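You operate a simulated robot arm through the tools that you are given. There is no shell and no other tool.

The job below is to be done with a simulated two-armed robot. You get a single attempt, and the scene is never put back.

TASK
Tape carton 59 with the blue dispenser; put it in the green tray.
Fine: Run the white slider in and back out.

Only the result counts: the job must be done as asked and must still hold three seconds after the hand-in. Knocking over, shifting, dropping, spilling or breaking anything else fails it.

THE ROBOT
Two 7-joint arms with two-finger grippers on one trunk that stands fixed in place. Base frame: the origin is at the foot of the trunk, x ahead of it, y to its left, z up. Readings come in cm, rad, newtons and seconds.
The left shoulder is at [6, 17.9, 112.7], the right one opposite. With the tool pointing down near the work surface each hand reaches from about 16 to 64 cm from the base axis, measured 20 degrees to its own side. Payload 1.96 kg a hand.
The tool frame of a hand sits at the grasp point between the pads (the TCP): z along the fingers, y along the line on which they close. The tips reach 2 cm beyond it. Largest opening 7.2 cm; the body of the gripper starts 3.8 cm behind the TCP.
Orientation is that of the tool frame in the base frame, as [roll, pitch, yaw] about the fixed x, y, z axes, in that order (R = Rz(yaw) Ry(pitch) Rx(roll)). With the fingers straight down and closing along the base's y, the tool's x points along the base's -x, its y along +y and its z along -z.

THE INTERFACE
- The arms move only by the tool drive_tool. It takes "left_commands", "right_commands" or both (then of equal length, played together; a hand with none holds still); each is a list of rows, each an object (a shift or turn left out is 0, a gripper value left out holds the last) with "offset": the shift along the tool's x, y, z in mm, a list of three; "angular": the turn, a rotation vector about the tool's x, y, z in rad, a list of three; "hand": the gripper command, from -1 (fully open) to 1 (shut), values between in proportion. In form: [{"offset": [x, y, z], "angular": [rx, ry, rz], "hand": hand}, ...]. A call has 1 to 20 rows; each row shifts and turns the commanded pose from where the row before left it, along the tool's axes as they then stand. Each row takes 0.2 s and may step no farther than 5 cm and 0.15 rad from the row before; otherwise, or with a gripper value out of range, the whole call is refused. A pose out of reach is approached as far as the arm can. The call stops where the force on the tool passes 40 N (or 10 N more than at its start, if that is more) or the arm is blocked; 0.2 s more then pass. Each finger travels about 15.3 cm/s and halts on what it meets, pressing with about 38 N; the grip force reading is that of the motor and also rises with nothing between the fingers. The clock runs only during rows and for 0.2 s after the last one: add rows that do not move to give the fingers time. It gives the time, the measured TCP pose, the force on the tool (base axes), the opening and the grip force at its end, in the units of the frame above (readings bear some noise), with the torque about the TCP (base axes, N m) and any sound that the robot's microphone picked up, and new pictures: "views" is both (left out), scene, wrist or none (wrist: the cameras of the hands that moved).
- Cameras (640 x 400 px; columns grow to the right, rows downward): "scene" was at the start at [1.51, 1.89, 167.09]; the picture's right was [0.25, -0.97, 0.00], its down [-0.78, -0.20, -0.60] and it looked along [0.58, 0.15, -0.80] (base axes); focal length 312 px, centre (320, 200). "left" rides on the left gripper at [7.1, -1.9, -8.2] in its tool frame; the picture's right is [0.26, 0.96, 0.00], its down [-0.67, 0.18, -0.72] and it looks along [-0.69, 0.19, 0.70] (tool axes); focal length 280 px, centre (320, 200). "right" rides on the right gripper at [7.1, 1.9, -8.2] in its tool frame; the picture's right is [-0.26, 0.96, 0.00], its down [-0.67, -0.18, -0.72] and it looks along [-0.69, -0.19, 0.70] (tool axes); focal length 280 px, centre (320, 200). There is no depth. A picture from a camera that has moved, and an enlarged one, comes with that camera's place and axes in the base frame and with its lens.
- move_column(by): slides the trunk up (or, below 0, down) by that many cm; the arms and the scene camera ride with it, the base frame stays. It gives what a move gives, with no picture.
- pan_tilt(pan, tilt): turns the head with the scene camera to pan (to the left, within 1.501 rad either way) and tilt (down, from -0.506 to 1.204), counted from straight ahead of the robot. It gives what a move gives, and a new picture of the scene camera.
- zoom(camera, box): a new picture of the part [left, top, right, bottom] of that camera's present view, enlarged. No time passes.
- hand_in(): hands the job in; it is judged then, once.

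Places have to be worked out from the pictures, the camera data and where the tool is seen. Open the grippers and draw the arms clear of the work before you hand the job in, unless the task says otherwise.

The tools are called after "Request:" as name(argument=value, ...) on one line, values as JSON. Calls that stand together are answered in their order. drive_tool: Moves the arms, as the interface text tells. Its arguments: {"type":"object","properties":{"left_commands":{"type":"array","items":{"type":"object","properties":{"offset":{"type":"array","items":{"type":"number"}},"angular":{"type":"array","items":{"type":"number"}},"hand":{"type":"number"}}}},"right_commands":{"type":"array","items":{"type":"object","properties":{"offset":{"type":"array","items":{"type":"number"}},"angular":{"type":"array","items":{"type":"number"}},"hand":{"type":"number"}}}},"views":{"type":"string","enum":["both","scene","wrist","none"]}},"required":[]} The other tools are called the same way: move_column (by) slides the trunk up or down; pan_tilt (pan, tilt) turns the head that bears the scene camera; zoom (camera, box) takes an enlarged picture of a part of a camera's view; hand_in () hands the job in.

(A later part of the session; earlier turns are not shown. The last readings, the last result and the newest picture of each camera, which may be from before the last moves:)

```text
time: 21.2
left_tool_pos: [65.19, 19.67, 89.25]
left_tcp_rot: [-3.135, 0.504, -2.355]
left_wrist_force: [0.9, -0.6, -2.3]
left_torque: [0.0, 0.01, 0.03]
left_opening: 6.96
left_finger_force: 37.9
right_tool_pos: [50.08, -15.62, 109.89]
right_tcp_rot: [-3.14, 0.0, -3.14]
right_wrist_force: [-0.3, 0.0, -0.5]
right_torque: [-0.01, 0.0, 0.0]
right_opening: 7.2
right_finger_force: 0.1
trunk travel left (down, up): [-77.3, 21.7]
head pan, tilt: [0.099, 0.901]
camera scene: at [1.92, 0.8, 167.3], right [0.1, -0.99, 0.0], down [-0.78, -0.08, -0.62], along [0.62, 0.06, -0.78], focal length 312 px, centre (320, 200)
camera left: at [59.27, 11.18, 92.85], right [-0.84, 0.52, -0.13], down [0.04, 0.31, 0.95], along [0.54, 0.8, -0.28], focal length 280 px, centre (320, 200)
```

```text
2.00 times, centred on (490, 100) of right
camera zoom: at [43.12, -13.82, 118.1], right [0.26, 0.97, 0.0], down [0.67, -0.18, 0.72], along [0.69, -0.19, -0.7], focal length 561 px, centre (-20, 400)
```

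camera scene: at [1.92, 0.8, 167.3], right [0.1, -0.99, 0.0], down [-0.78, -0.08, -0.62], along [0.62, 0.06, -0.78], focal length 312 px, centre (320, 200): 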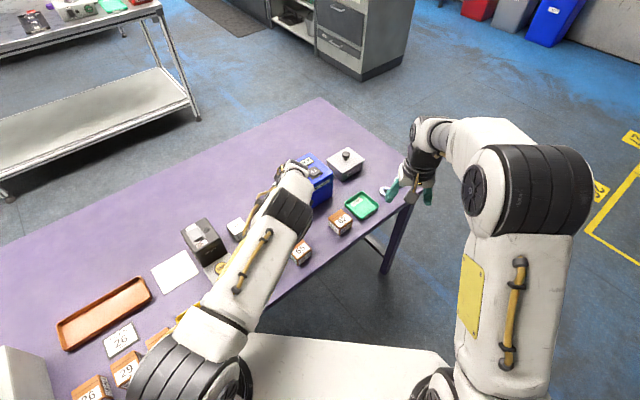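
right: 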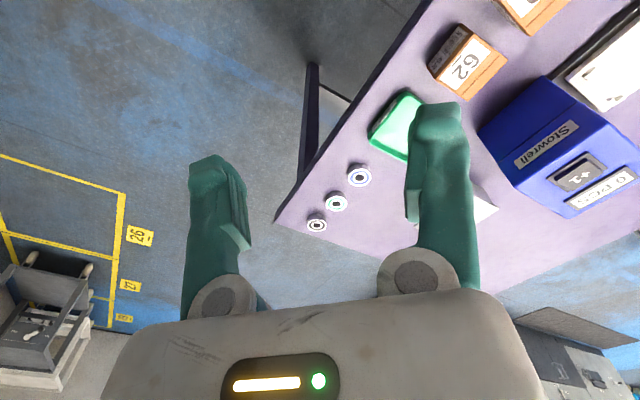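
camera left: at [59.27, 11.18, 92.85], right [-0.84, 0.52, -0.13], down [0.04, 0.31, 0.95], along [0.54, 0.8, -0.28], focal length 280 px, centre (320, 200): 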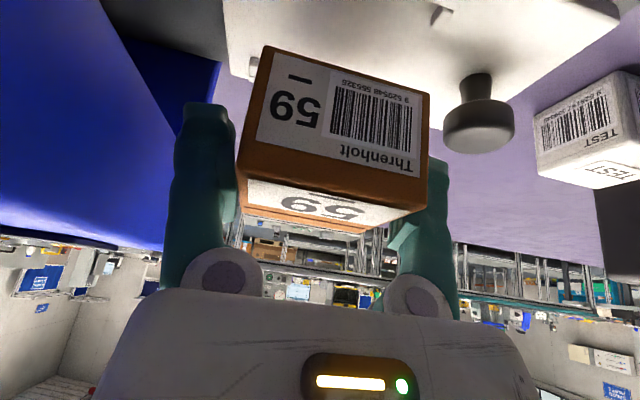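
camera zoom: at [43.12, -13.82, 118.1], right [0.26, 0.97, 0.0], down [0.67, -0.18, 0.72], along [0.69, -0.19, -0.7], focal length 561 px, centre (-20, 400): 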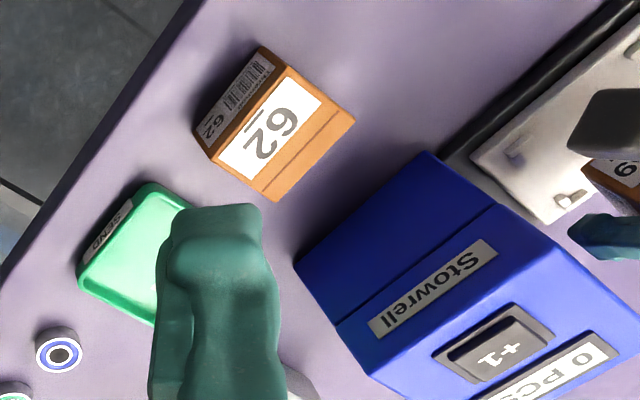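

The right wrist camera can see the seat at its picture's edge, so I yaw the right hand slightly left to get a better view of the carton over the tabs.

Request:
drive_tool(right_commands=[{"angular": [0, 0, -0.12]}, {"angular": [0, 0, -0.12]}, {}], views="wrist")

Request:
zoom(camera="right", box=[460, 0, 640, 120])

Request:
zoom(camera="left", box=[200, 0, 560, 200])

```text
time: 22.0
left_tool_pos: [65.28, 19.64, 89.21]
left_tcp_rot: [-3.132, 0.505, -2.357]
left_wrist_force: [0.7, 0.7, -2.2]
left_torque: [0.02, 0.02, -0.01]
left_opening: 6.94
left_finger_force: 37.6
right_tool_pos: [50.04, -15.66, 109.99]
right_tcp_rot: [-3.14, 0.0, -2.899]
right_wrist_force: [-0.2, -0.5, 0.0]
right_torque: [0.0, 0.01, -0.01]
right_opening: 7.2
right_finger_force: 0.0
trunk travel left (down, up): [-77.3, 21.7]
head pan, tilt: [0.099, 0.901]
camera right: at [42.83, -15.61, 118.09], right [0.02, 1.0, 0.0], down [0.7, -0.01, 0.72], along [0.72, -0.02, -0.7], focal length 280 px, centre (320, 200)
```

right: 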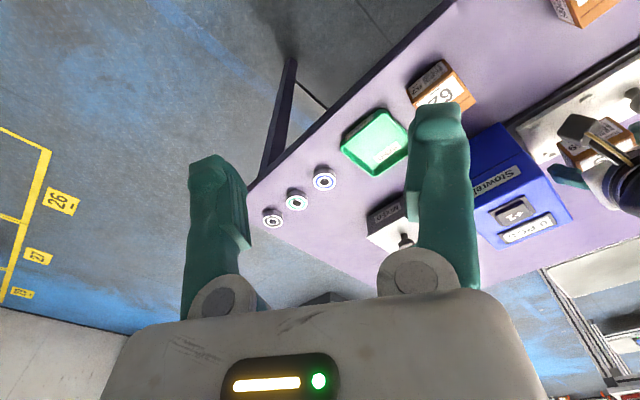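

```text
3.33 times, centred on (550, 60) of right
camera zoom: at [42.83, -15.61, 118.09], right [0.02, 1.0, 0.0], down [0.7, -0.01, 0.72], along [0.72, -0.02, -0.7], focal length 935 px, centre (-447, 667)
```

zoom: 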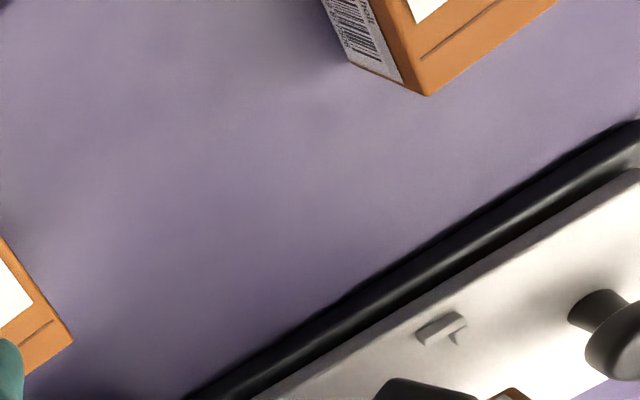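

```text
1.78 times, centred on (380, 100) of left
camera zoom: at [59.26, 11.16, 92.86], right [-0.84, 0.52, -0.13], down [0.04, 0.31, 0.95], along [0.54, 0.8, -0.28], focal length 498 px, centre (213, 378)
```

zoom: 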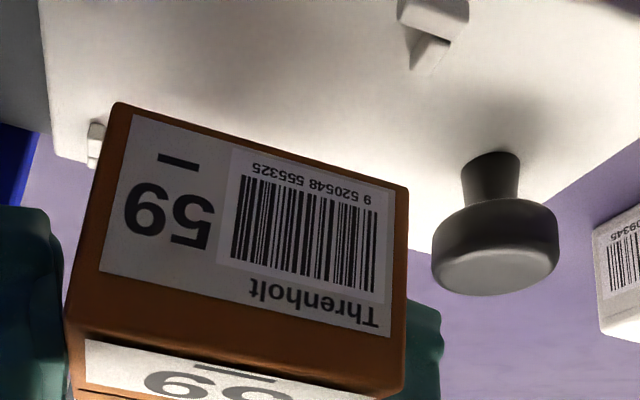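

Both tabs and the carton's lower edge show in the left wrist view: seat centre ≈ (65.35, 19.65), carton centre ≈ (65.05, 19.7), aligned in yaw. I shift 3 mm and lower to 1 cm above the tabs to re-check.

Request:
drive_tool(left_commands=[{"offset": [6.1, -1, 13.2]}, {"offset": [6.1, -1, 13.2]}, {}], views="wrist")

Request:
zoom(camera="left", box=[200, 0, 480, 160])

Request:
zoom(camera="right", box=[500, 60, 640, 200])

```text
time: 22.8
left_tool_pos: [65.49, 19.48, 86.3]
left_tcp_rot: [-3.136, 0.506, -2.355]
left_wrist_force: [-0.5, -0.9, -1.7]
left_torque: [0.0, 0.01, -0.02]
left_opening: 6.95
left_finger_force: 38.2
right_tool_pos: [50.03, -15.75, 109.88]
right_tcp_rot: [-3.141, 0.001, -2.901]
right_wrist_force: [0.7, 0.5, 0.8]
right_torque: [-0.03, 0.03, 0.01]
right_opening: 7.19
right_finger_force: 0.1
trunk travel left (down, up): [-77.3, 21.7]
head pan, tilt: [0.099, 0.901]
camera left: at [59.61, 11.02, 89.94], right [-0.84, 0.52, -0.13], down [0.04, 0.31, 0.95], along [0.54, 0.8, -0.28], focal length 280 px, centre (320, 200)
```

left: 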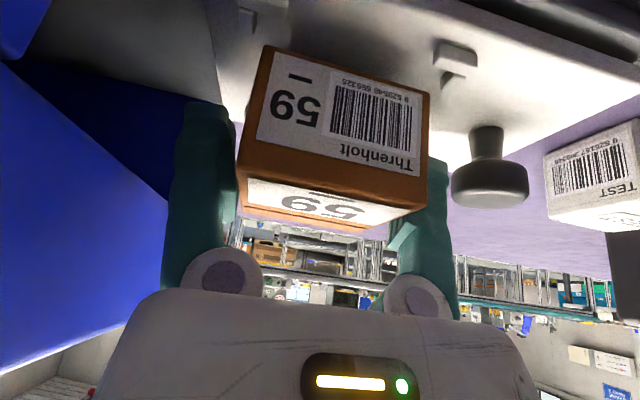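

```text
2.29 times, centred on (340, 80) of left
camera zoom: at [59.61, 11.02, 89.94], right [-0.84, 0.52, -0.13], down [0.04, 0.31, 0.95], along [0.54, 0.8, -0.28], focal length 641 px, centre (274, 474)
```

zoom: 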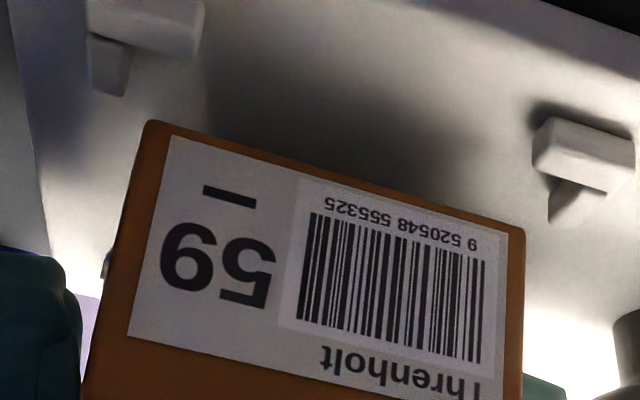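

```text
2.86 times, centred on (570, 130) of right
camera zoom: at [42.81, -15.62, 118.1], right [0.02, 1.0, 0.0], down [0.7, -0.02, 0.72], along [0.72, -0.02, -0.7], focal length 801 px, centre (-394, 400)
```

zoom: 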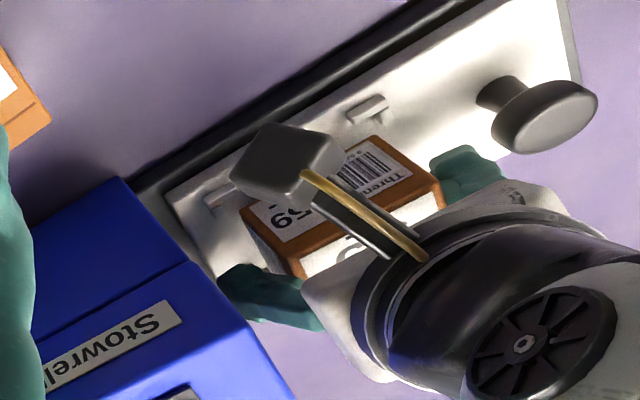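

The near tabs and the carton's near edge compare directly: I need about +3 mm away from the robot and 2 mm away from the dispenser. I correct and lower 1.5 cm so the carton enters between the tabs.

Request:
drive_tool(left_commands=[{"offset": [-2.6, 2, 1.5]}, {"offset": [2.4, 0, 4.4]}, {"offset": [2.4, 0, 4.4]}, {"offset": [2.4, 0, 4.4]}, {}], views="wrist")

Request:
zoom(camera="left", box=[200, 0, 520, 180])

Request:
zoom(camera="right", box=[520, 60, 640, 180])

```text
time: 23.8
left_tool_pos: [65.98, 19.64, 85.77]
left_tcp_rot: [-3.124, 0.519, -2.36]
left_wrist_force: [-4.9, -3.9, 23.4]
left_torque: [0.84, 0.1, 0.21]
left_opening: 6.89
left_finger_force: 38.0
right_tool_pos: [49.78, -15.85, 109.92]
right_tcp_rot: [-3.139, 0.002, -2.899]
right_wrist_force: [0.4, -0.3, -0.1]
right_torque: [-0.03, 0.01, 0.0]
right_opening: 7.17
right_finger_force: 0.1
trunk travel left (down, up): [-77.3, 21.7]
head pan, tilt: [0.099, 0.901]
stopped in row 4 (left hand): the force on the tool passed its limit at 42 N (the readings are from after the stop); the commanded pose is now the measured one
camera left: at [59.87, 11.16, 89.33], right [-0.84, 0.53, -0.14], down [0.03, 0.3, 0.95], along [0.55, 0.79, -0.27], focal length 280 px, centre (320, 200)
```

left: 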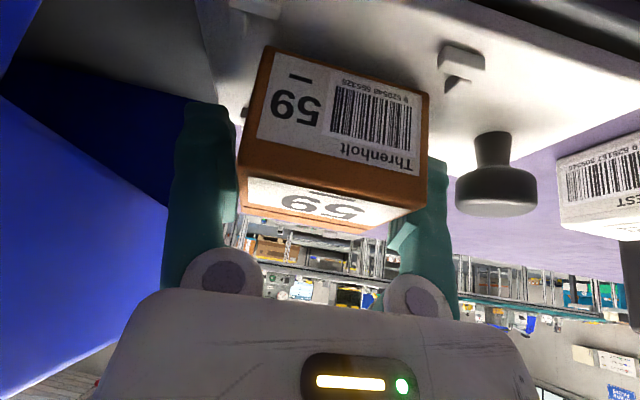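

```text
2.00 times, centred on (360, 90) of left
camera zoom: at [59.87, 11.16, 89.33], right [-0.84, 0.53, -0.14], down [0.03, 0.3, 0.95], along [0.55, 0.79, -0.27], focal length 561 px, centre (240, 420)
```

zoom: 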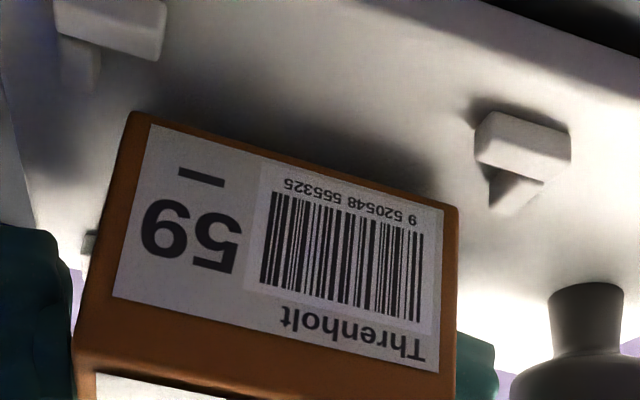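

```text
3.33 times, centred on (580, 120) of right
camera zoom: at [42.55, -15.72, 118.18], right [0.02, 1.0, 0.0], down [0.7, -0.02, 0.72], along [0.72, -0.02, -0.7], focal length 935 px, centre (-547, 467)
```

zoom: 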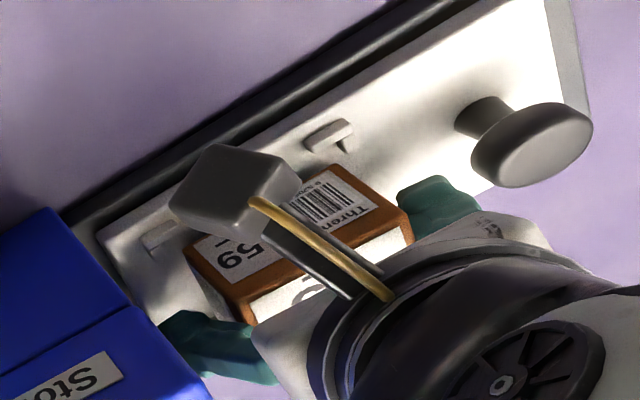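

The carton's far non-dispenser corner landed on a tab (torque points there), which also tells me the tab tops are at ~82.7 and the seat centre nearer (65.2, 19.5). I lift 8 mm, level the tool and shift back, then look again.

Request:
drive_tool(left_commands=[{"offset": [-3.9, 0, -7]}, {"angular": [-0.0176, 0.014, 0]}, {"offset": [6.9, 2.9, -3.8]}, {}, {}], views="wrist")

Request:
zoom(camera="left", box=[200, 0, 520, 180])

```text
time: 25.0
left_tool_pos: [65.03, 19.43, 86.25]
left_tcp_rot: [3.137, 0.501, -2.358]
left_wrist_force: [-0.1, 0.0, -2.0]
left_torque: [-0.01, 0.0, 0.01]
left_opening: 6.87
left_finger_force: 37.9
right_tool_pos: [50.11, -15.78, 109.91]
right_tcp_rot: [-3.141, 0.0, -2.9]
right_wrist_force: [-0.4, 0.6, 0.0]
right_torque: [0.04, 0.02, 0.0]
right_opening: 7.18
right_finger_force: 0.0
trunk travel left (down, up): [-77.3, 21.7]
head pan, tilt: [0.099, 0.901]
camera left: at [59.27, 10.9, 89.91], right [-0.85, 0.52, -0.12], down [0.05, 0.3, 0.95], along [0.53, 0.8, -0.28], focal length 280 px, centre (320, 200)
```

left: 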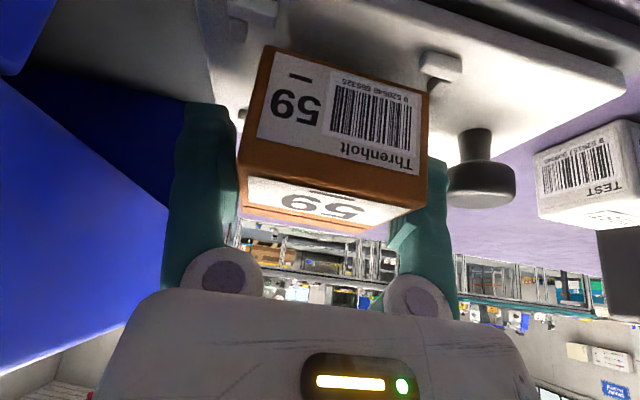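

```text
2.00 times, centred on (360, 90) of left
camera zoom: at [59.27, 10.9, 89.91], right [-0.85, 0.52, -0.12], down [0.05, 0.3, 0.95], along [0.53, 0.8, -0.28], focal length 561 px, centre (240, 420)
```

zoom: 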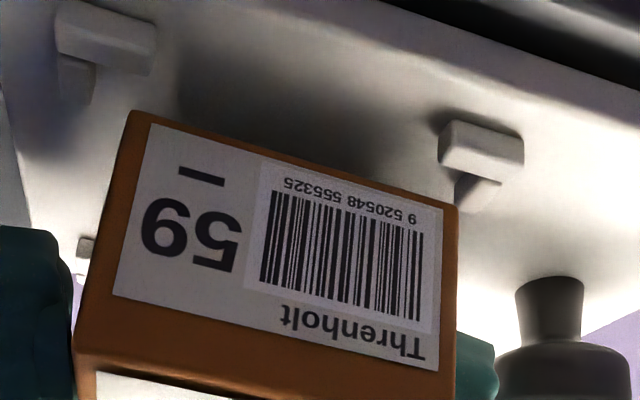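

Now the carton's near edge is inside the near tabs by ~3.5 mm and needs ~2 mm toward the dispenser. I apply that with a 1° yaw trim and lower in 3 mm steps.

Request:
drive_tool(left_commands=[{"offset": [0, -2.2, 0], "angular": [-0.0046, 0, -0.0175]}, {"offset": [1.4, 0, 2.6]}, {"offset": [1.4, 0, 2.6]}, {"offset": [1.4, 0, 2.6]}, {}], views="wrist")

Request:
zoom(camera="left", box=[200, 0, 520, 180])

```text
time: 26.2
left_tool_pos: [65.32, 19.41, 85.47]
left_tcp_rot: [-3.141, 0.502, -2.336]
left_wrist_force: [1.4, -0.2, 5.7]
left_torque: [-0.27, -0.08, 0.06]
left_opening: 6.86
left_finger_force: 38.0
right_tool_pos: [50.15, -15.7, 109.83]
right_tcp_rot: [-3.14, 0.0, -2.902]
right_wrist_force: [0.5, 0.0, 0.2]
right_torque: [0.01, -0.01, -0.01]
right_opening: 7.19
right_finger_force: 0.2
trunk travel left (down, up): [-77.3, 21.7]
head pan, tilt: [0.099, 0.901]
camera left: at [59.54, 10.71, 89.12], right [-0.85, 0.51, -0.13], down [0.04, 0.31, 0.95], along [0.52, 0.81, -0.28], focal length 280 px, centre (320, 200)
```

left: 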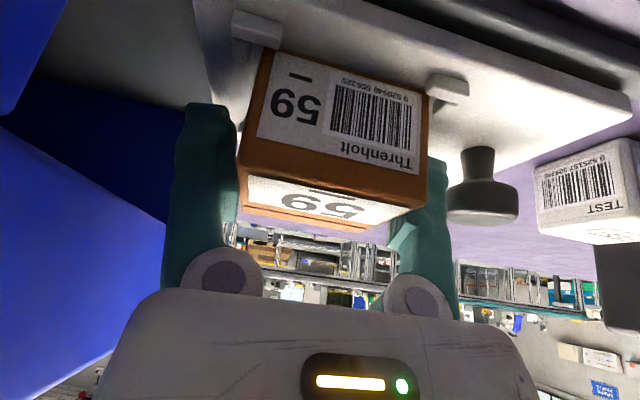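

```text
2.00 times, centred on (360, 90) of left
camera zoom: at [59.54, 10.71, 89.12], right [-0.85, 0.51, -0.13], down [0.04, 0.31, 0.95], along [0.52, 0.81, -0.28], focal length 561 px, centre (240, 420)
```

zoom: 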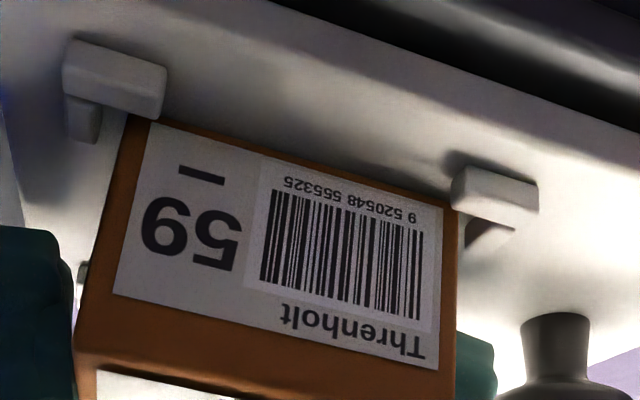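

A light contact (≈8 N) now; the carton's lower edge seems to be at or just inside the tabs. I zoom tightly to see whether it is seated or sitting on a tab.

Request:
zoom(camera="left", box=[215, 0, 325, 80])

Request:
zoom(camera="left", box=[380, 50, 490, 130])

Request:
zoom(camera="right", box=[530, 70, 630, 150])

```text
5.00 times, centred on (270, 40) of left
camera zoom: at [59.54, 10.71, 89.12], right [-0.85, 0.51, -0.13], down [0.04, 0.31, 0.95], along [0.52, 0.81, -0.28], focal length 1402 px, centre (570, 1000)
```

zoom: 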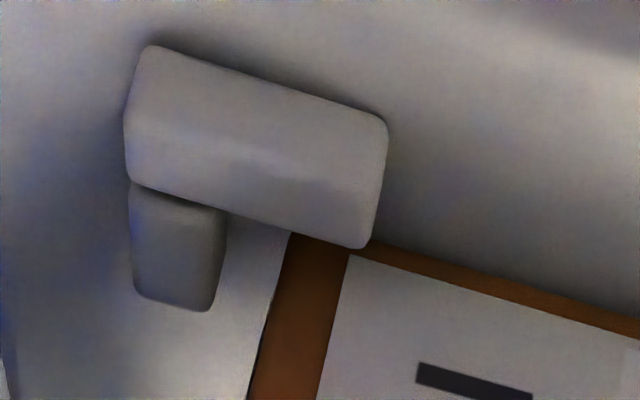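

```text
5.00 times, centred on (435, 90) of left
camera zoom: at [59.54, 10.71, 89.12], right [-0.85, 0.51, -0.13], down [0.04, 0.31, 0.95], along [0.52, 0.81, -0.28], focal length 1402 px, centre (-255, 750)
```

zoom: 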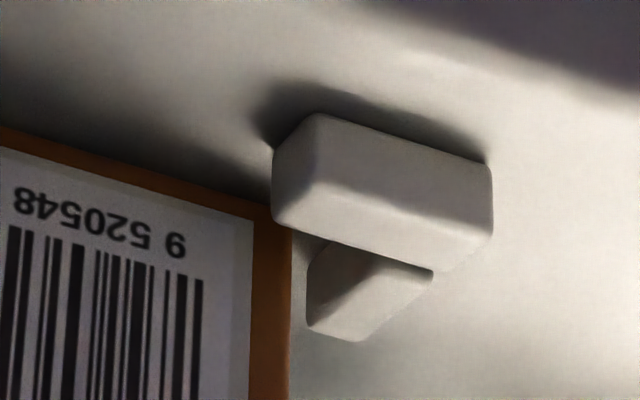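

```text
5.00 times, centred on (580, 110) of right
camera zoom: at [42.76, -15.62, 118.13], right [0.02, 1.0, 0.0], down [0.7, -0.02, 0.72], along [0.72, -0.02, -0.7], focal length 1402 px, centre (-980, 650)
```

zoom: 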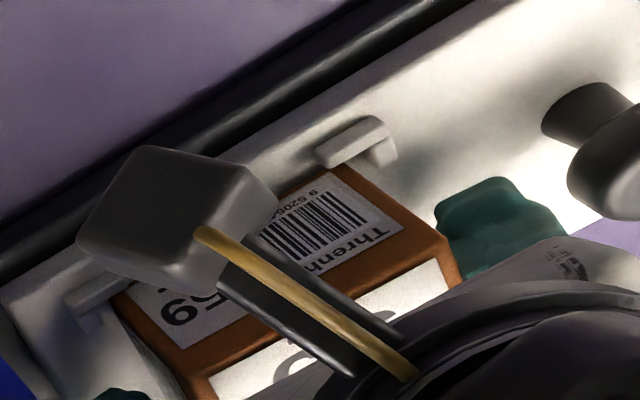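

Both near tabs now overlap the carton's lower corners, i.e. the carton is down inside the tabs. I press 2 mm further, then open the gripper to let it settle.

Request:
drive_tool(left_commands=[{"offset": [1.0, 0, 1.8]}, {}, {"hand": -1}, {"hand": -1}, {"hand": -1}], views="wrist")

Request:
zoom(camera="left", box=[200, 0, 520, 180])

Request:
zoom(camera="right", box=[520, 60, 640, 160])

```text
time: 27.4
left_tool_pos: [65.13, 19.11, 85.2]
left_tcp_rot: [-3.14, 0.503, -2.336]
left_wrist_force: [2.6, 3.0, 17.4]
left_torque: [-0.19, 0.22, -0.04]
left_opening: 7.22
left_finger_force: 0.1
right_tool_pos: [49.88, -15.71, 109.8]
right_tcp_rot: [-3.139, 0.004, -2.901]
right_wrist_force: [-0.3, -1.0, 0.3]
right_torque: [-0.03, 0.01, 0.01]
right_opening: 7.22
right_finger_force: 0.0
trunk travel left (down, up): [-77.3, 21.7]
head pan, tilt: [0.099, 0.901]
camera left: at [59.43, 10.67, 88.9], right [-0.85, 0.5, -0.13], down [0.04, 0.31, 0.95], along [0.52, 0.81, -0.28], focal length 280 px, centre (320, 200)
```

left: 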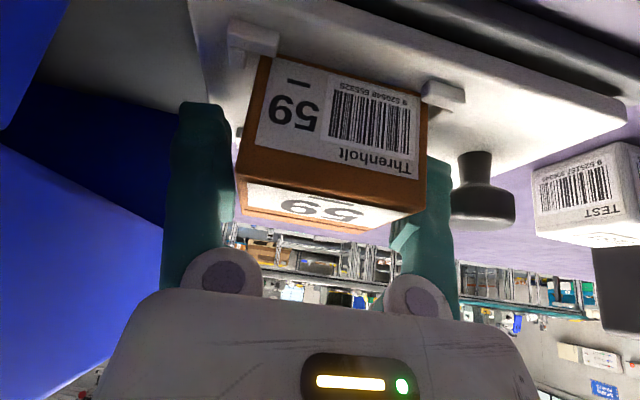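

```text
2.00 times, centred on (360, 90) of left
camera zoom: at [59.43, 10.67, 88.9], right [-0.85, 0.5, -0.13], down [0.04, 0.31, 0.95], along [0.52, 0.81, -0.28], focal length 561 px, centre (240, 420)
```

zoom: 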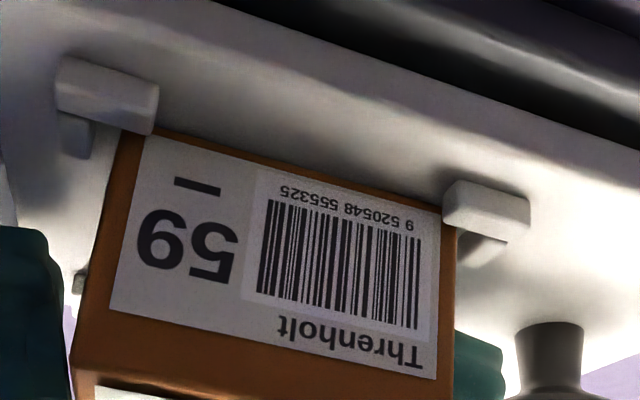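

```text
4.00 times, centred on (580, 110) of right
camera zoom: at [42.63, -15.63, 118.17], right [0.02, 1.0, 0.0], down [0.7, -0.02, 0.72], along [0.72, -0.02, -0.7], focal length 1122 px, centre (-720, 560)
```

zoom: 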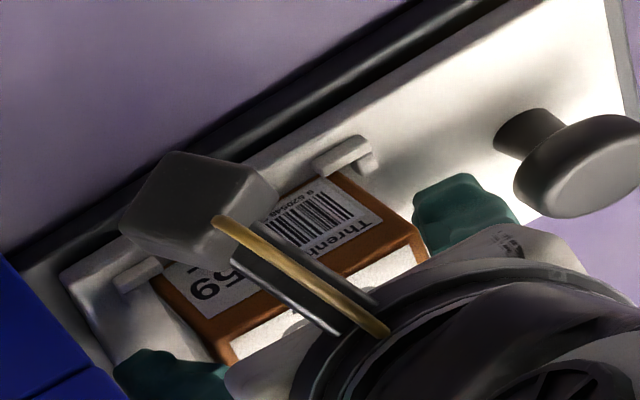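

The carton is released with the near tabs around it; the remaining force is the camera bracket resting on the carton's top edge. I retract straight up gently.

Request:
drive_tool(left_commands=[{"offset": [-2.4, 0, -4.4]}, {"offset": [-4.8, 0, -8.8]}, {"offset": [-9.6, 0, -17.5]}, {"offset": [-9.6, 0, -17.5]}, {}], views="wrist")

Request:
zoom(camera="right", box=[500, 40, 640, 160])

```text
time: 28.6
left_tool_pos: [65.37, 19.31, 90.68]
left_tcp_rot: [3.142, 0.498, -2.338]
left_wrist_force: [-0.8, 0.7, -2.4]
left_torque: [-0.01, 0.02, -0.02]
left_opening: 7.22
left_finger_force: 0.0
right_tool_pos: [50.21, -15.67, 109.9]
right_tcp_rot: [-3.141, 0.0, -2.901]
right_wrist_force: [0.5, -0.1, 0.4]
right_torque: [-0.02, 0.0, -0.01]
right_opening: 7.21
right_finger_force: 0.1
trunk travel left (down, up): [-77.3, 21.7]
head pan, tilt: [0.099, 0.901]
camera left: at [59.64, 10.74, 94.4], right [-0.85, 0.5, -0.13], down [0.04, 0.31, 0.95], along [0.52, 0.81, -0.28], focal length 280 px, centre (320, 200)
```

left: 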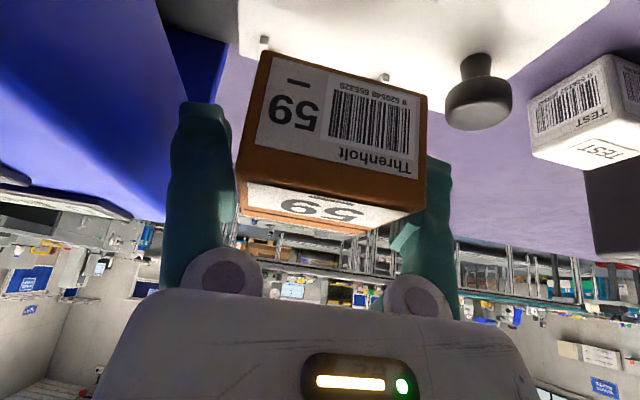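

```text
3.33 times, centred on (570, 100) of right
camera zoom: at [42.84, -15.6, 118.08], right [0.02, 1.0, 0.0], down [0.7, -0.02, 0.72], along [0.72, -0.02, -0.7], focal length 935 px, centre (-513, 533)
```

zoom: 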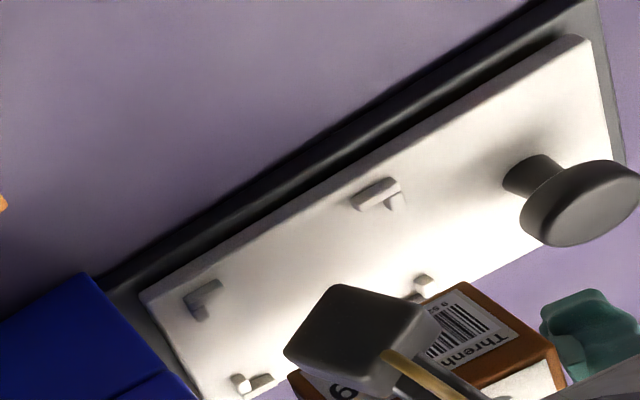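

The carton rose with the hand although the gripper is fully open — it is a tight fit between the pads and stuck. I zoom in to see how it is held.

Request:
zoom(camera="left", box=[160, 90, 300, 300])

Request:
zoom(camera="left", box=[340, 90, 480, 300])

Request:
zoom(camera="right", box=[540, 90, 640, 190])

```text
1.90 times, centred on (230, 195) of left
camera zoom: at [59.64, 10.74, 94.4], right [-0.85, 0.5, -0.13], down [0.04, 0.31, 0.95], along [0.52, 0.81, -0.28], focal length 534 px, centre (491, 210)
```

zoom: 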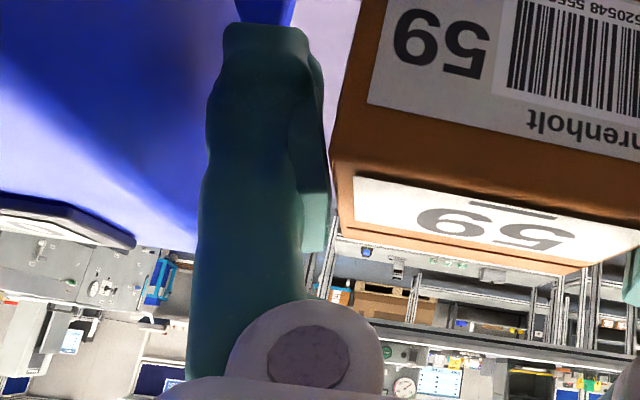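

```text
1.90 times, centred on (410, 195) of left
camera zoom: at [59.64, 10.74, 94.4], right [-0.85, 0.5, -0.13], down [0.04, 0.31, 0.95], along [0.52, 0.81, -0.28], focal length 534 px, centre (149, 210)
```

zoom: 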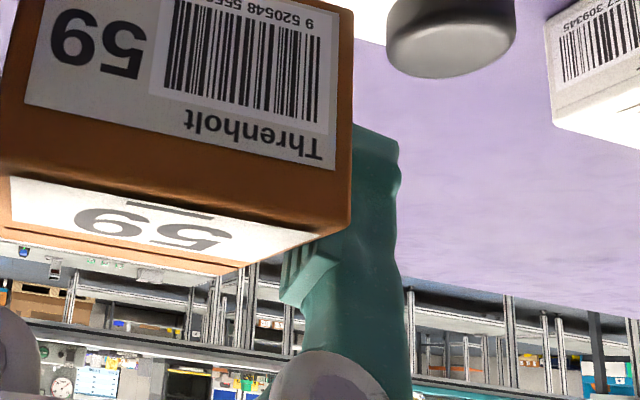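

```text
4.00 times, centred on (590, 140) of right
camera zoom: at [42.84, -15.6, 118.08], right [0.02, 1.0, 0.0], down [0.7, -0.02, 0.72], along [0.72, -0.02, -0.7], focal length 1122 px, centre (-760, 440)
```

zoom: 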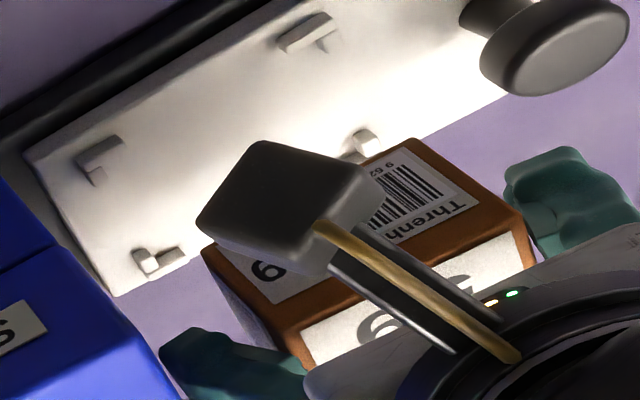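

The carton (≈5.8 cm by both cameras) is nearly as wide as the real gap between the pads, so it hangs by friction. I lower it back into the seat by the same path, press lightly and then try to free the hand with small steps.

Request:
drive_tool(left_commands=[{"offset": [9.6, 0, 17.5]}, {"offset": [9.6, 0, 17.5]}, {"offset": [4.8, 0, 8.8]}, {"offset": [1.4, 0, 2.6]}, {}], views="wrist")

Request:
zoom(camera="left", box=[200, 0, 520, 180])

```text
time: 29.8
left_tool_pos: [65.29, 19.25, 85.36]
left_tcp_rot: [-3.141, 0.501, -2.337]
left_wrist_force: [0.4, -0.1, -2.1]
left_torque: [-0.02, 0.0, 0.03]
left_opening: 7.21
left_finger_force: 0.1
right_tool_pos: [50.02, -15.59, 109.88]
right_tcp_rot: [-3.14, 0.0, -2.899]
right_wrist_force: [0.6, 0.2, -0.5]
right_torque: [0.02, -0.04, -0.01]
right_opening: 7.19
right_finger_force: 0.0
trunk travel left (down, up): [-77.3, 21.7]
head pan, tilt: [0.099, 0.901]
camera left: at [59.61, 10.6, 89.02], right [-0.85, 0.5, -0.13], down [0.04, 0.31, 0.95], along [0.52, 0.81, -0.28], focal length 280 px, centre (320, 200)
```

left: 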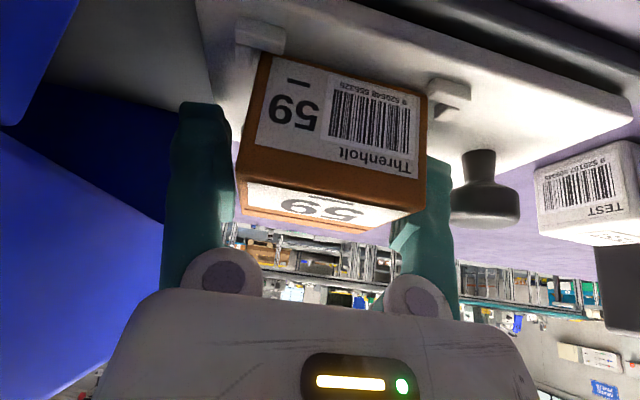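

```text
2.00 times, centred on (360, 90) of left
camera zoom: at [59.61, 10.6, 89.02], right [-0.85, 0.5, -0.13], down [0.04, 0.31, 0.95], along [0.52, 0.81, -0.28], focal length 561 px, centre (240, 420)
```

zoom: 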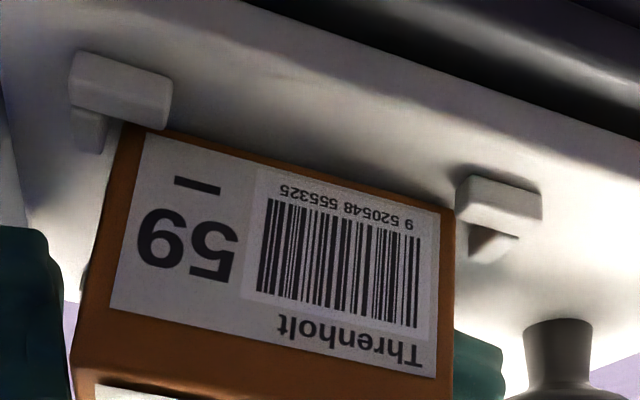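

Force is still just the carton's weight, so it hangs slightly above the plate. I lower another 4 mm in small steps.

Request:
drive_tool(left_commands=[{"offset": [0.5, 0, 0.9]}, {"offset": [0.5, 0, 0.9]}, {"offset": [0.5, 0, 0.9]}, {"offset": [0.5, 0, 0.9]}, {}], views="wrist")

Request:
zoom(camera="left", box=[200, 0, 520, 180])

```text
time: 31.0
left_tool_pos: [65.43, 19.18, 85.23]
left_tcp_rot: [-3.137, 0.505, -2.337]
left_wrist_force: [12.3, -0.1, 26.1]
left_torque: [-0.55, 0.24, 0.18]
left_opening: 7.23
left_finger_force: 0.5
right_tool_pos: [49.97, -15.76, 109.99]
right_tcp_rot: [-3.141, 0.002, -2.901]
right_wrist_force: [0.0, 0.7, -0.2]
right_torque: [-0.01, 0.0, -0.01]
right_opening: 7.17
right_finger_force: 0.0
trunk travel left (down, up): [-77.3, 21.7]
head pan, tilt: [0.099, 0.901]
camera left: at [59.58, 10.58, 88.87], right [-0.85, 0.51, -0.13], down [0.04, 0.31, 0.95], along [0.52, 0.81, -0.28], focal length 280 px, centre (320, 200)
```

left: 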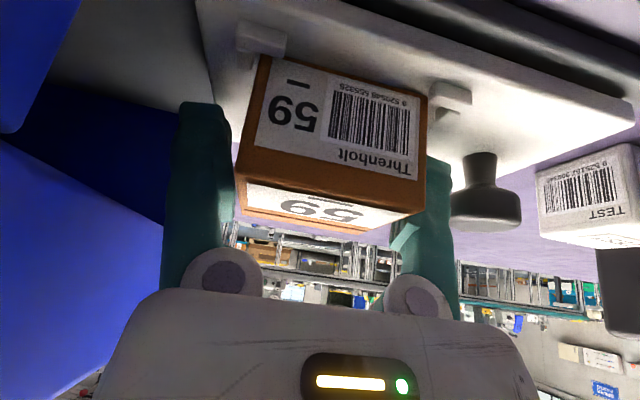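

```text
2.00 times, centred on (360, 90) of left
camera zoom: at [59.58, 10.58, 88.87], right [-0.85, 0.51, -0.13], down [0.04, 0.31, 0.95], along [0.52, 0.81, -0.28], focal length 561 px, centre (240, 420)
```

zoom: 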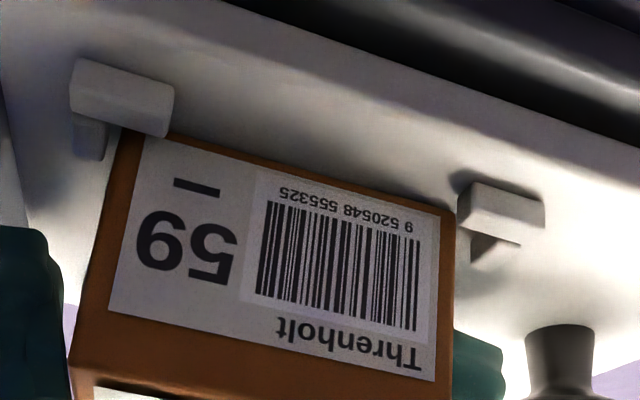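

The plate now resists with ~26 N so the carton is pressed down onto it inside the tabs. I ease up in small steps and watch whether the carton stays.

Request:
drive_tool(left_commands=[{"offset": [-1.0, 0, -1.8], "hand": -1}, {"offset": [-1.0, 0, -1.8]}, {"offset": [-1.0, 0, -1.8]}, {"offset": [-1.0, 0, -1.8]}, {}], views="wrist")

Request:
zoom(camera="left", box=[200, 0, 520, 180])

```text
time: 32.2
left_tool_pos: [65.29, 19.3, 85.52]
left_tcp_rot: [3.139, 0.499, -2.339]
left_wrist_force: [0.2, 0.0, -2.2]
left_torque: [0.01, 0.01, -0.02]
left_opening: 7.2
left_finger_force: 0.6
right_tool_pos: [50.06, -15.78, 109.83]
right_tcp_rot: [-3.14, 0.0, -2.901]
right_wrist_force: [-0.2, 0.0, -0.1]
right_torque: [-0.01, 0.01, -0.02]
right_opening: 7.19
right_finger_force: 0.1
trunk travel left (down, up): [-77.3, 21.7]
head pan, tilt: [0.099, 0.901]
camera left: at [59.59, 10.69, 89.31], right [-0.85, 0.5, -0.12], down [0.04, 0.31, 0.95], along [0.52, 0.81, -0.28], focal length 280 px, centre (320, 200)
```

left: 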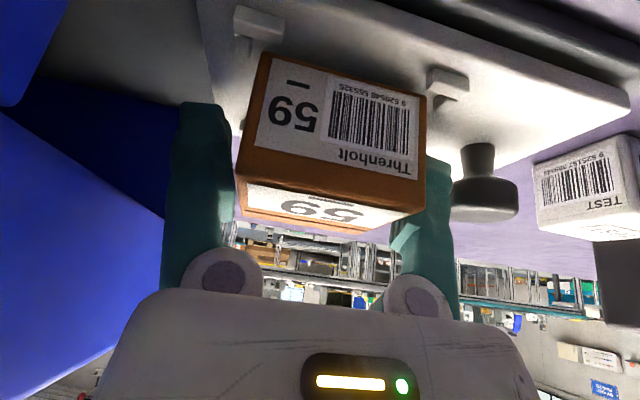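

```text
2.00 times, centred on (360, 90) of left
camera zoom: at [59.59, 10.69, 89.31], right [-0.85, 0.5, -0.12], down [0.04, 0.31, 0.95], along [0.52, 0.81, -0.28], focal length 561 px, centre (240, 420)
```

zoom: 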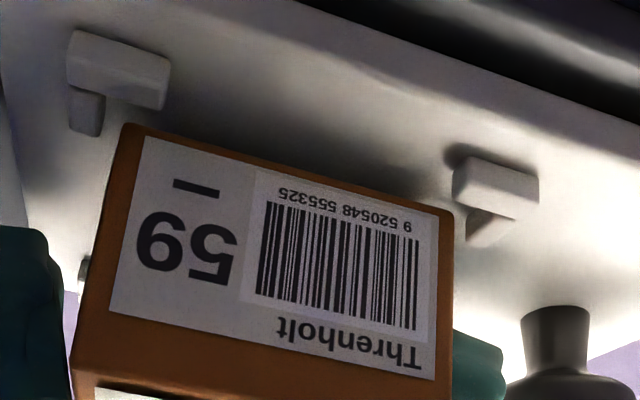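

It still comes along; the carton must be slightly skewed between the pads. I'll re-grip to square it against the pads, and check the reading and edges.

Request:
drive_tool(left_commands=[{"hand": 1}, {"hand": 1}, {"hand": 1}, {"hand": 1}], views="wrist")

Request:
zoom(camera="left", box=[220, 40, 440, 250])

```text
time: 33.2
left_tool_pos: [65.38, 19.31, 85.73]
left_tcp_rot: [-3.141, 0.502, -2.339]
left_wrist_force: [-0.5, 0.4, -0.7]
left_torque: [-0.03, -0.03, -0.02]
left_opening: 7.02
left_finger_force: 38.2
right_tool_pos: [50.04, -15.7, 109.88]
right_tcp_rot: [-3.141, -0.001, -2.9]
right_wrist_force: [0.7, -0.1, 0.3]
right_torque: [0.0, -0.03, -0.01]
right_opening: 7.19
right_finger_force: 0.0
trunk travel left (down, up): [-77.3, 21.7]
head pan, tilt: [0.099, 0.901]
camera left: at [59.64, 10.68, 89.35], right [-0.85, 0.5, -0.13], down [0.04, 0.31, 0.95], along [0.52, 0.81, -0.28], focal length 280 px, centre (320, 200)
```

left: 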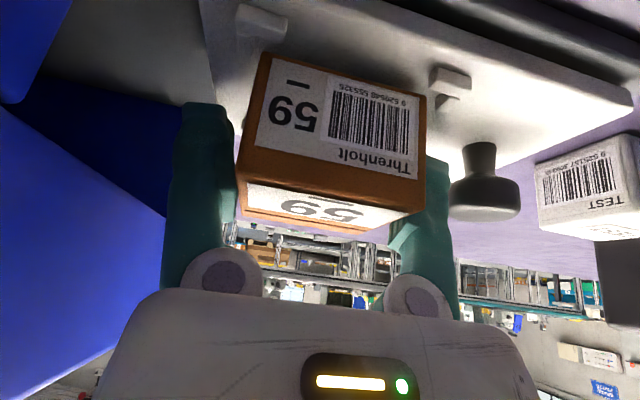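

```text
1.90 times, centred on (330, 145) of left
camera zoom: at [59.64, 10.68, 89.35], right [-0.85, 0.5, -0.13], down [0.04, 0.31, 0.95], along [0.52, 0.81, -0.28], focal length 534 px, centre (301, 305)
```

zoom: 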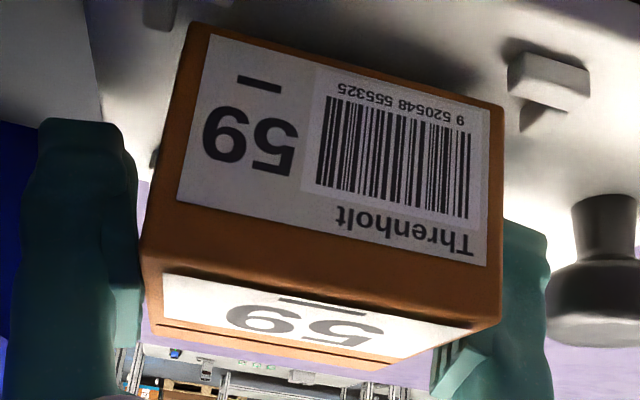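

The tilted grasp put the carton too deep, jamming it between the inner finger steps. With the carton held sideways by the tabs, I'll open and work the hand out by small in-out strokes along the carton's sides while rising a little.

Request:
drive_tool(left_commands=[{"hand": -1}, {"hand": -1}, {"offset": [1.4, 0, 2.6]}, {"offset": [-7.5, 0, 3.0]}, {"offset": [13, 0, -9.4]}, {"offset": [-15, 0, 5.9]}, {"offset": [13, 0, -9.4]}, {"offset": [-7.0, 0, 3.85]}, {}], views="wrist")

Request:
zoom(camera="left", box=[200, 0, 520, 250])

Request:
zoom(camera="right", box=[520, 60, 640, 160])

```text
time: 35.2
left_tool_pos: [65.37, 19.22, 86.1]
left_tcp_rot: [-3.141, 0.501, -2.338]
left_wrist_force: [0.7, -0.1, 0.2]
left_torque: [0.0, 0.02, -0.03]
left_opening: 7.18
left_finger_force: 0.1
right_tool_pos: [50.01, -15.8, 109.96]
right_tcp_rot: [-3.139, -0.002, -2.901]
right_wrist_force: [-1.1, -0.2, 0.0]
right_torque: [-0.03, -0.02, -0.02]
right_opening: 7.21
right_finger_force: 0.1
trunk travel left (down, up): [-77.3, 21.7]
head pan, tilt: [0.099, 0.901]
camera left: at [59.6, 10.68, 89.81], right [-0.85, 0.5, -0.13], down [0.04, 0.31, 0.95], along [0.52, 0.81, -0.28], focal length 280 px, centre (320, 200)
```

left: 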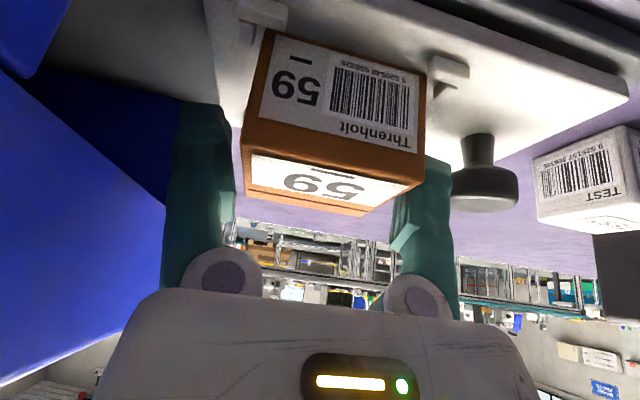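

```text
1.60 times, centred on (360, 125) of left
camera zoom: at [59.6, 10.68, 89.81], right [-0.85, 0.5, -0.13], down [0.04, 0.31, 0.95], along [0.52, 0.81, -0.28], focal length 449 px, centre (256, 320)
```

zoom: 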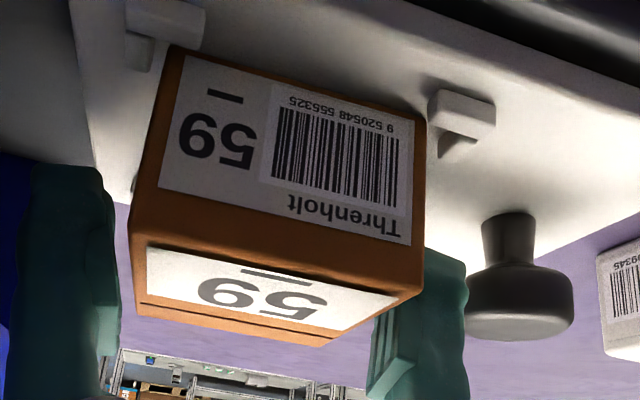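

```text
4.00 times, centred on (580, 110) of right
camera zoom: at [42.82, -15.6, 118.09], right [0.02, 1.0, 0.0], down [0.7, -0.02, 0.72], along [0.72, -0.02, -0.7], focal length 1122 px, centre (-720, 560)
```

zoom: 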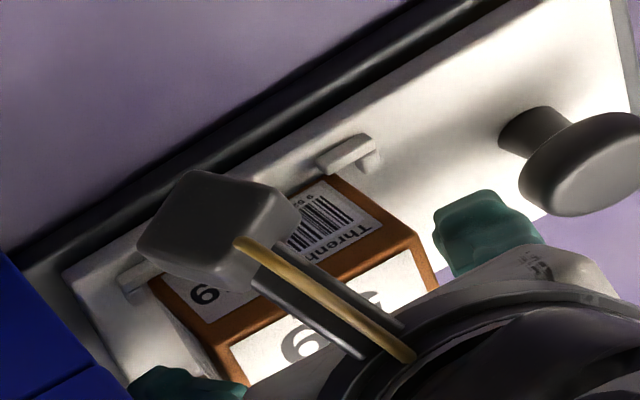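

It worked: the wrist carries no weight now and the carton sits in the seat with visible gaps to the fingers. I raise the hand vertically.

Request:
drive_tool(left_commands=[{"offset": [-2.4, 0, -4.4]}, {"offset": [-4.8, 0, -8.8]}, {"offset": [-9.6, 0, -17.5]}, {"offset": [-9.6, 0, -17.5]}, {}], views="wrist")

Request:
zoom(camera="left", box=[200, 0, 520, 250])

Request:
zoom(camera="right", box=[520, 60, 640, 160])

```text
time: 36.4
left_tool_pos: [65.33, 19.28, 91.77]
left_tcp_rot: [3.141, 0.501, -2.339]
left_wrist_force: [0.0, 0.2, 0.4]
left_torque: [0.0, -0.02, 0.01]
left_opening: 7.21
left_finger_force: 0.1
right_tool_pos: [50.18, -15.68, 109.88]
right_tcp_rot: [-3.141, 0.0, -2.901]
right_wrist_force: [0.0, 0.2, -0.9]
right_torque: [-0.05, 0.02, 0.0]
right_opening: 7.21
right_finger_force: 0.1
trunk travel left (down, up): [-77.3, 21.7]
head pan, tilt: [0.099, 0.901]
camera left: at [59.68, 10.71, 95.39], right [-0.85, 0.51, -0.13], down [0.04, 0.31, 0.95], along [0.52, 0.81, -0.28], focal length 280 px, centre (320, 200)
```

left: 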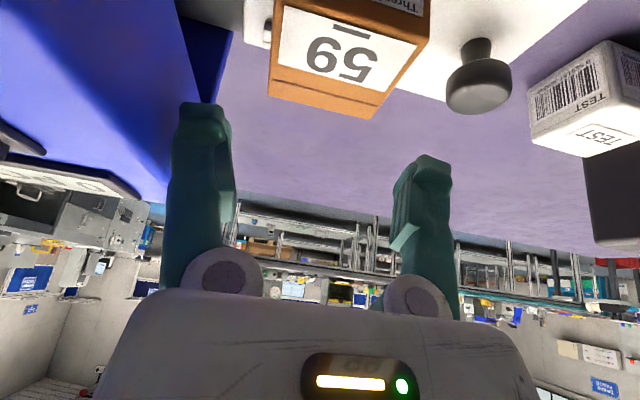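

```text
1.60 times, centred on (360, 125) of left
camera zoom: at [59.68, 10.71, 95.39], right [-0.85, 0.51, -0.13], down [0.04, 0.31, 0.95], along [0.52, 0.81, -0.28], focal length 449 px, centre (256, 320)
```

zoom: 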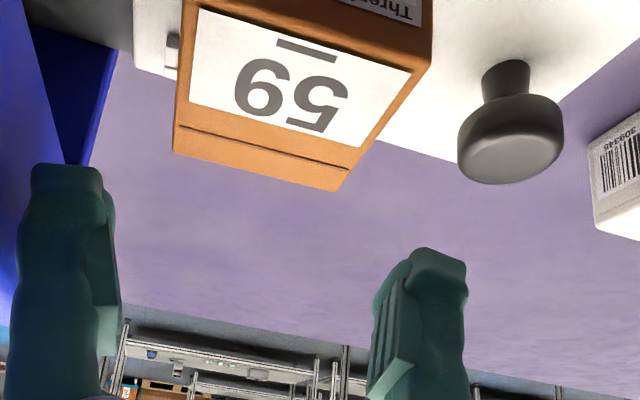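

```text
4.00 times, centred on (580, 110) of right
camera zoom: at [42.83, -15.61, 118.09], right [0.02, 1.0, 0.0], down [0.7, -0.02, 0.72], along [0.72, -0.02, -0.7], focal length 1122 px, centre (-720, 560)
```

zoom: 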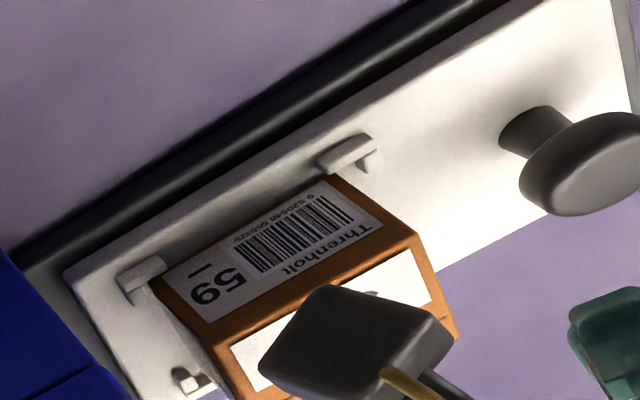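

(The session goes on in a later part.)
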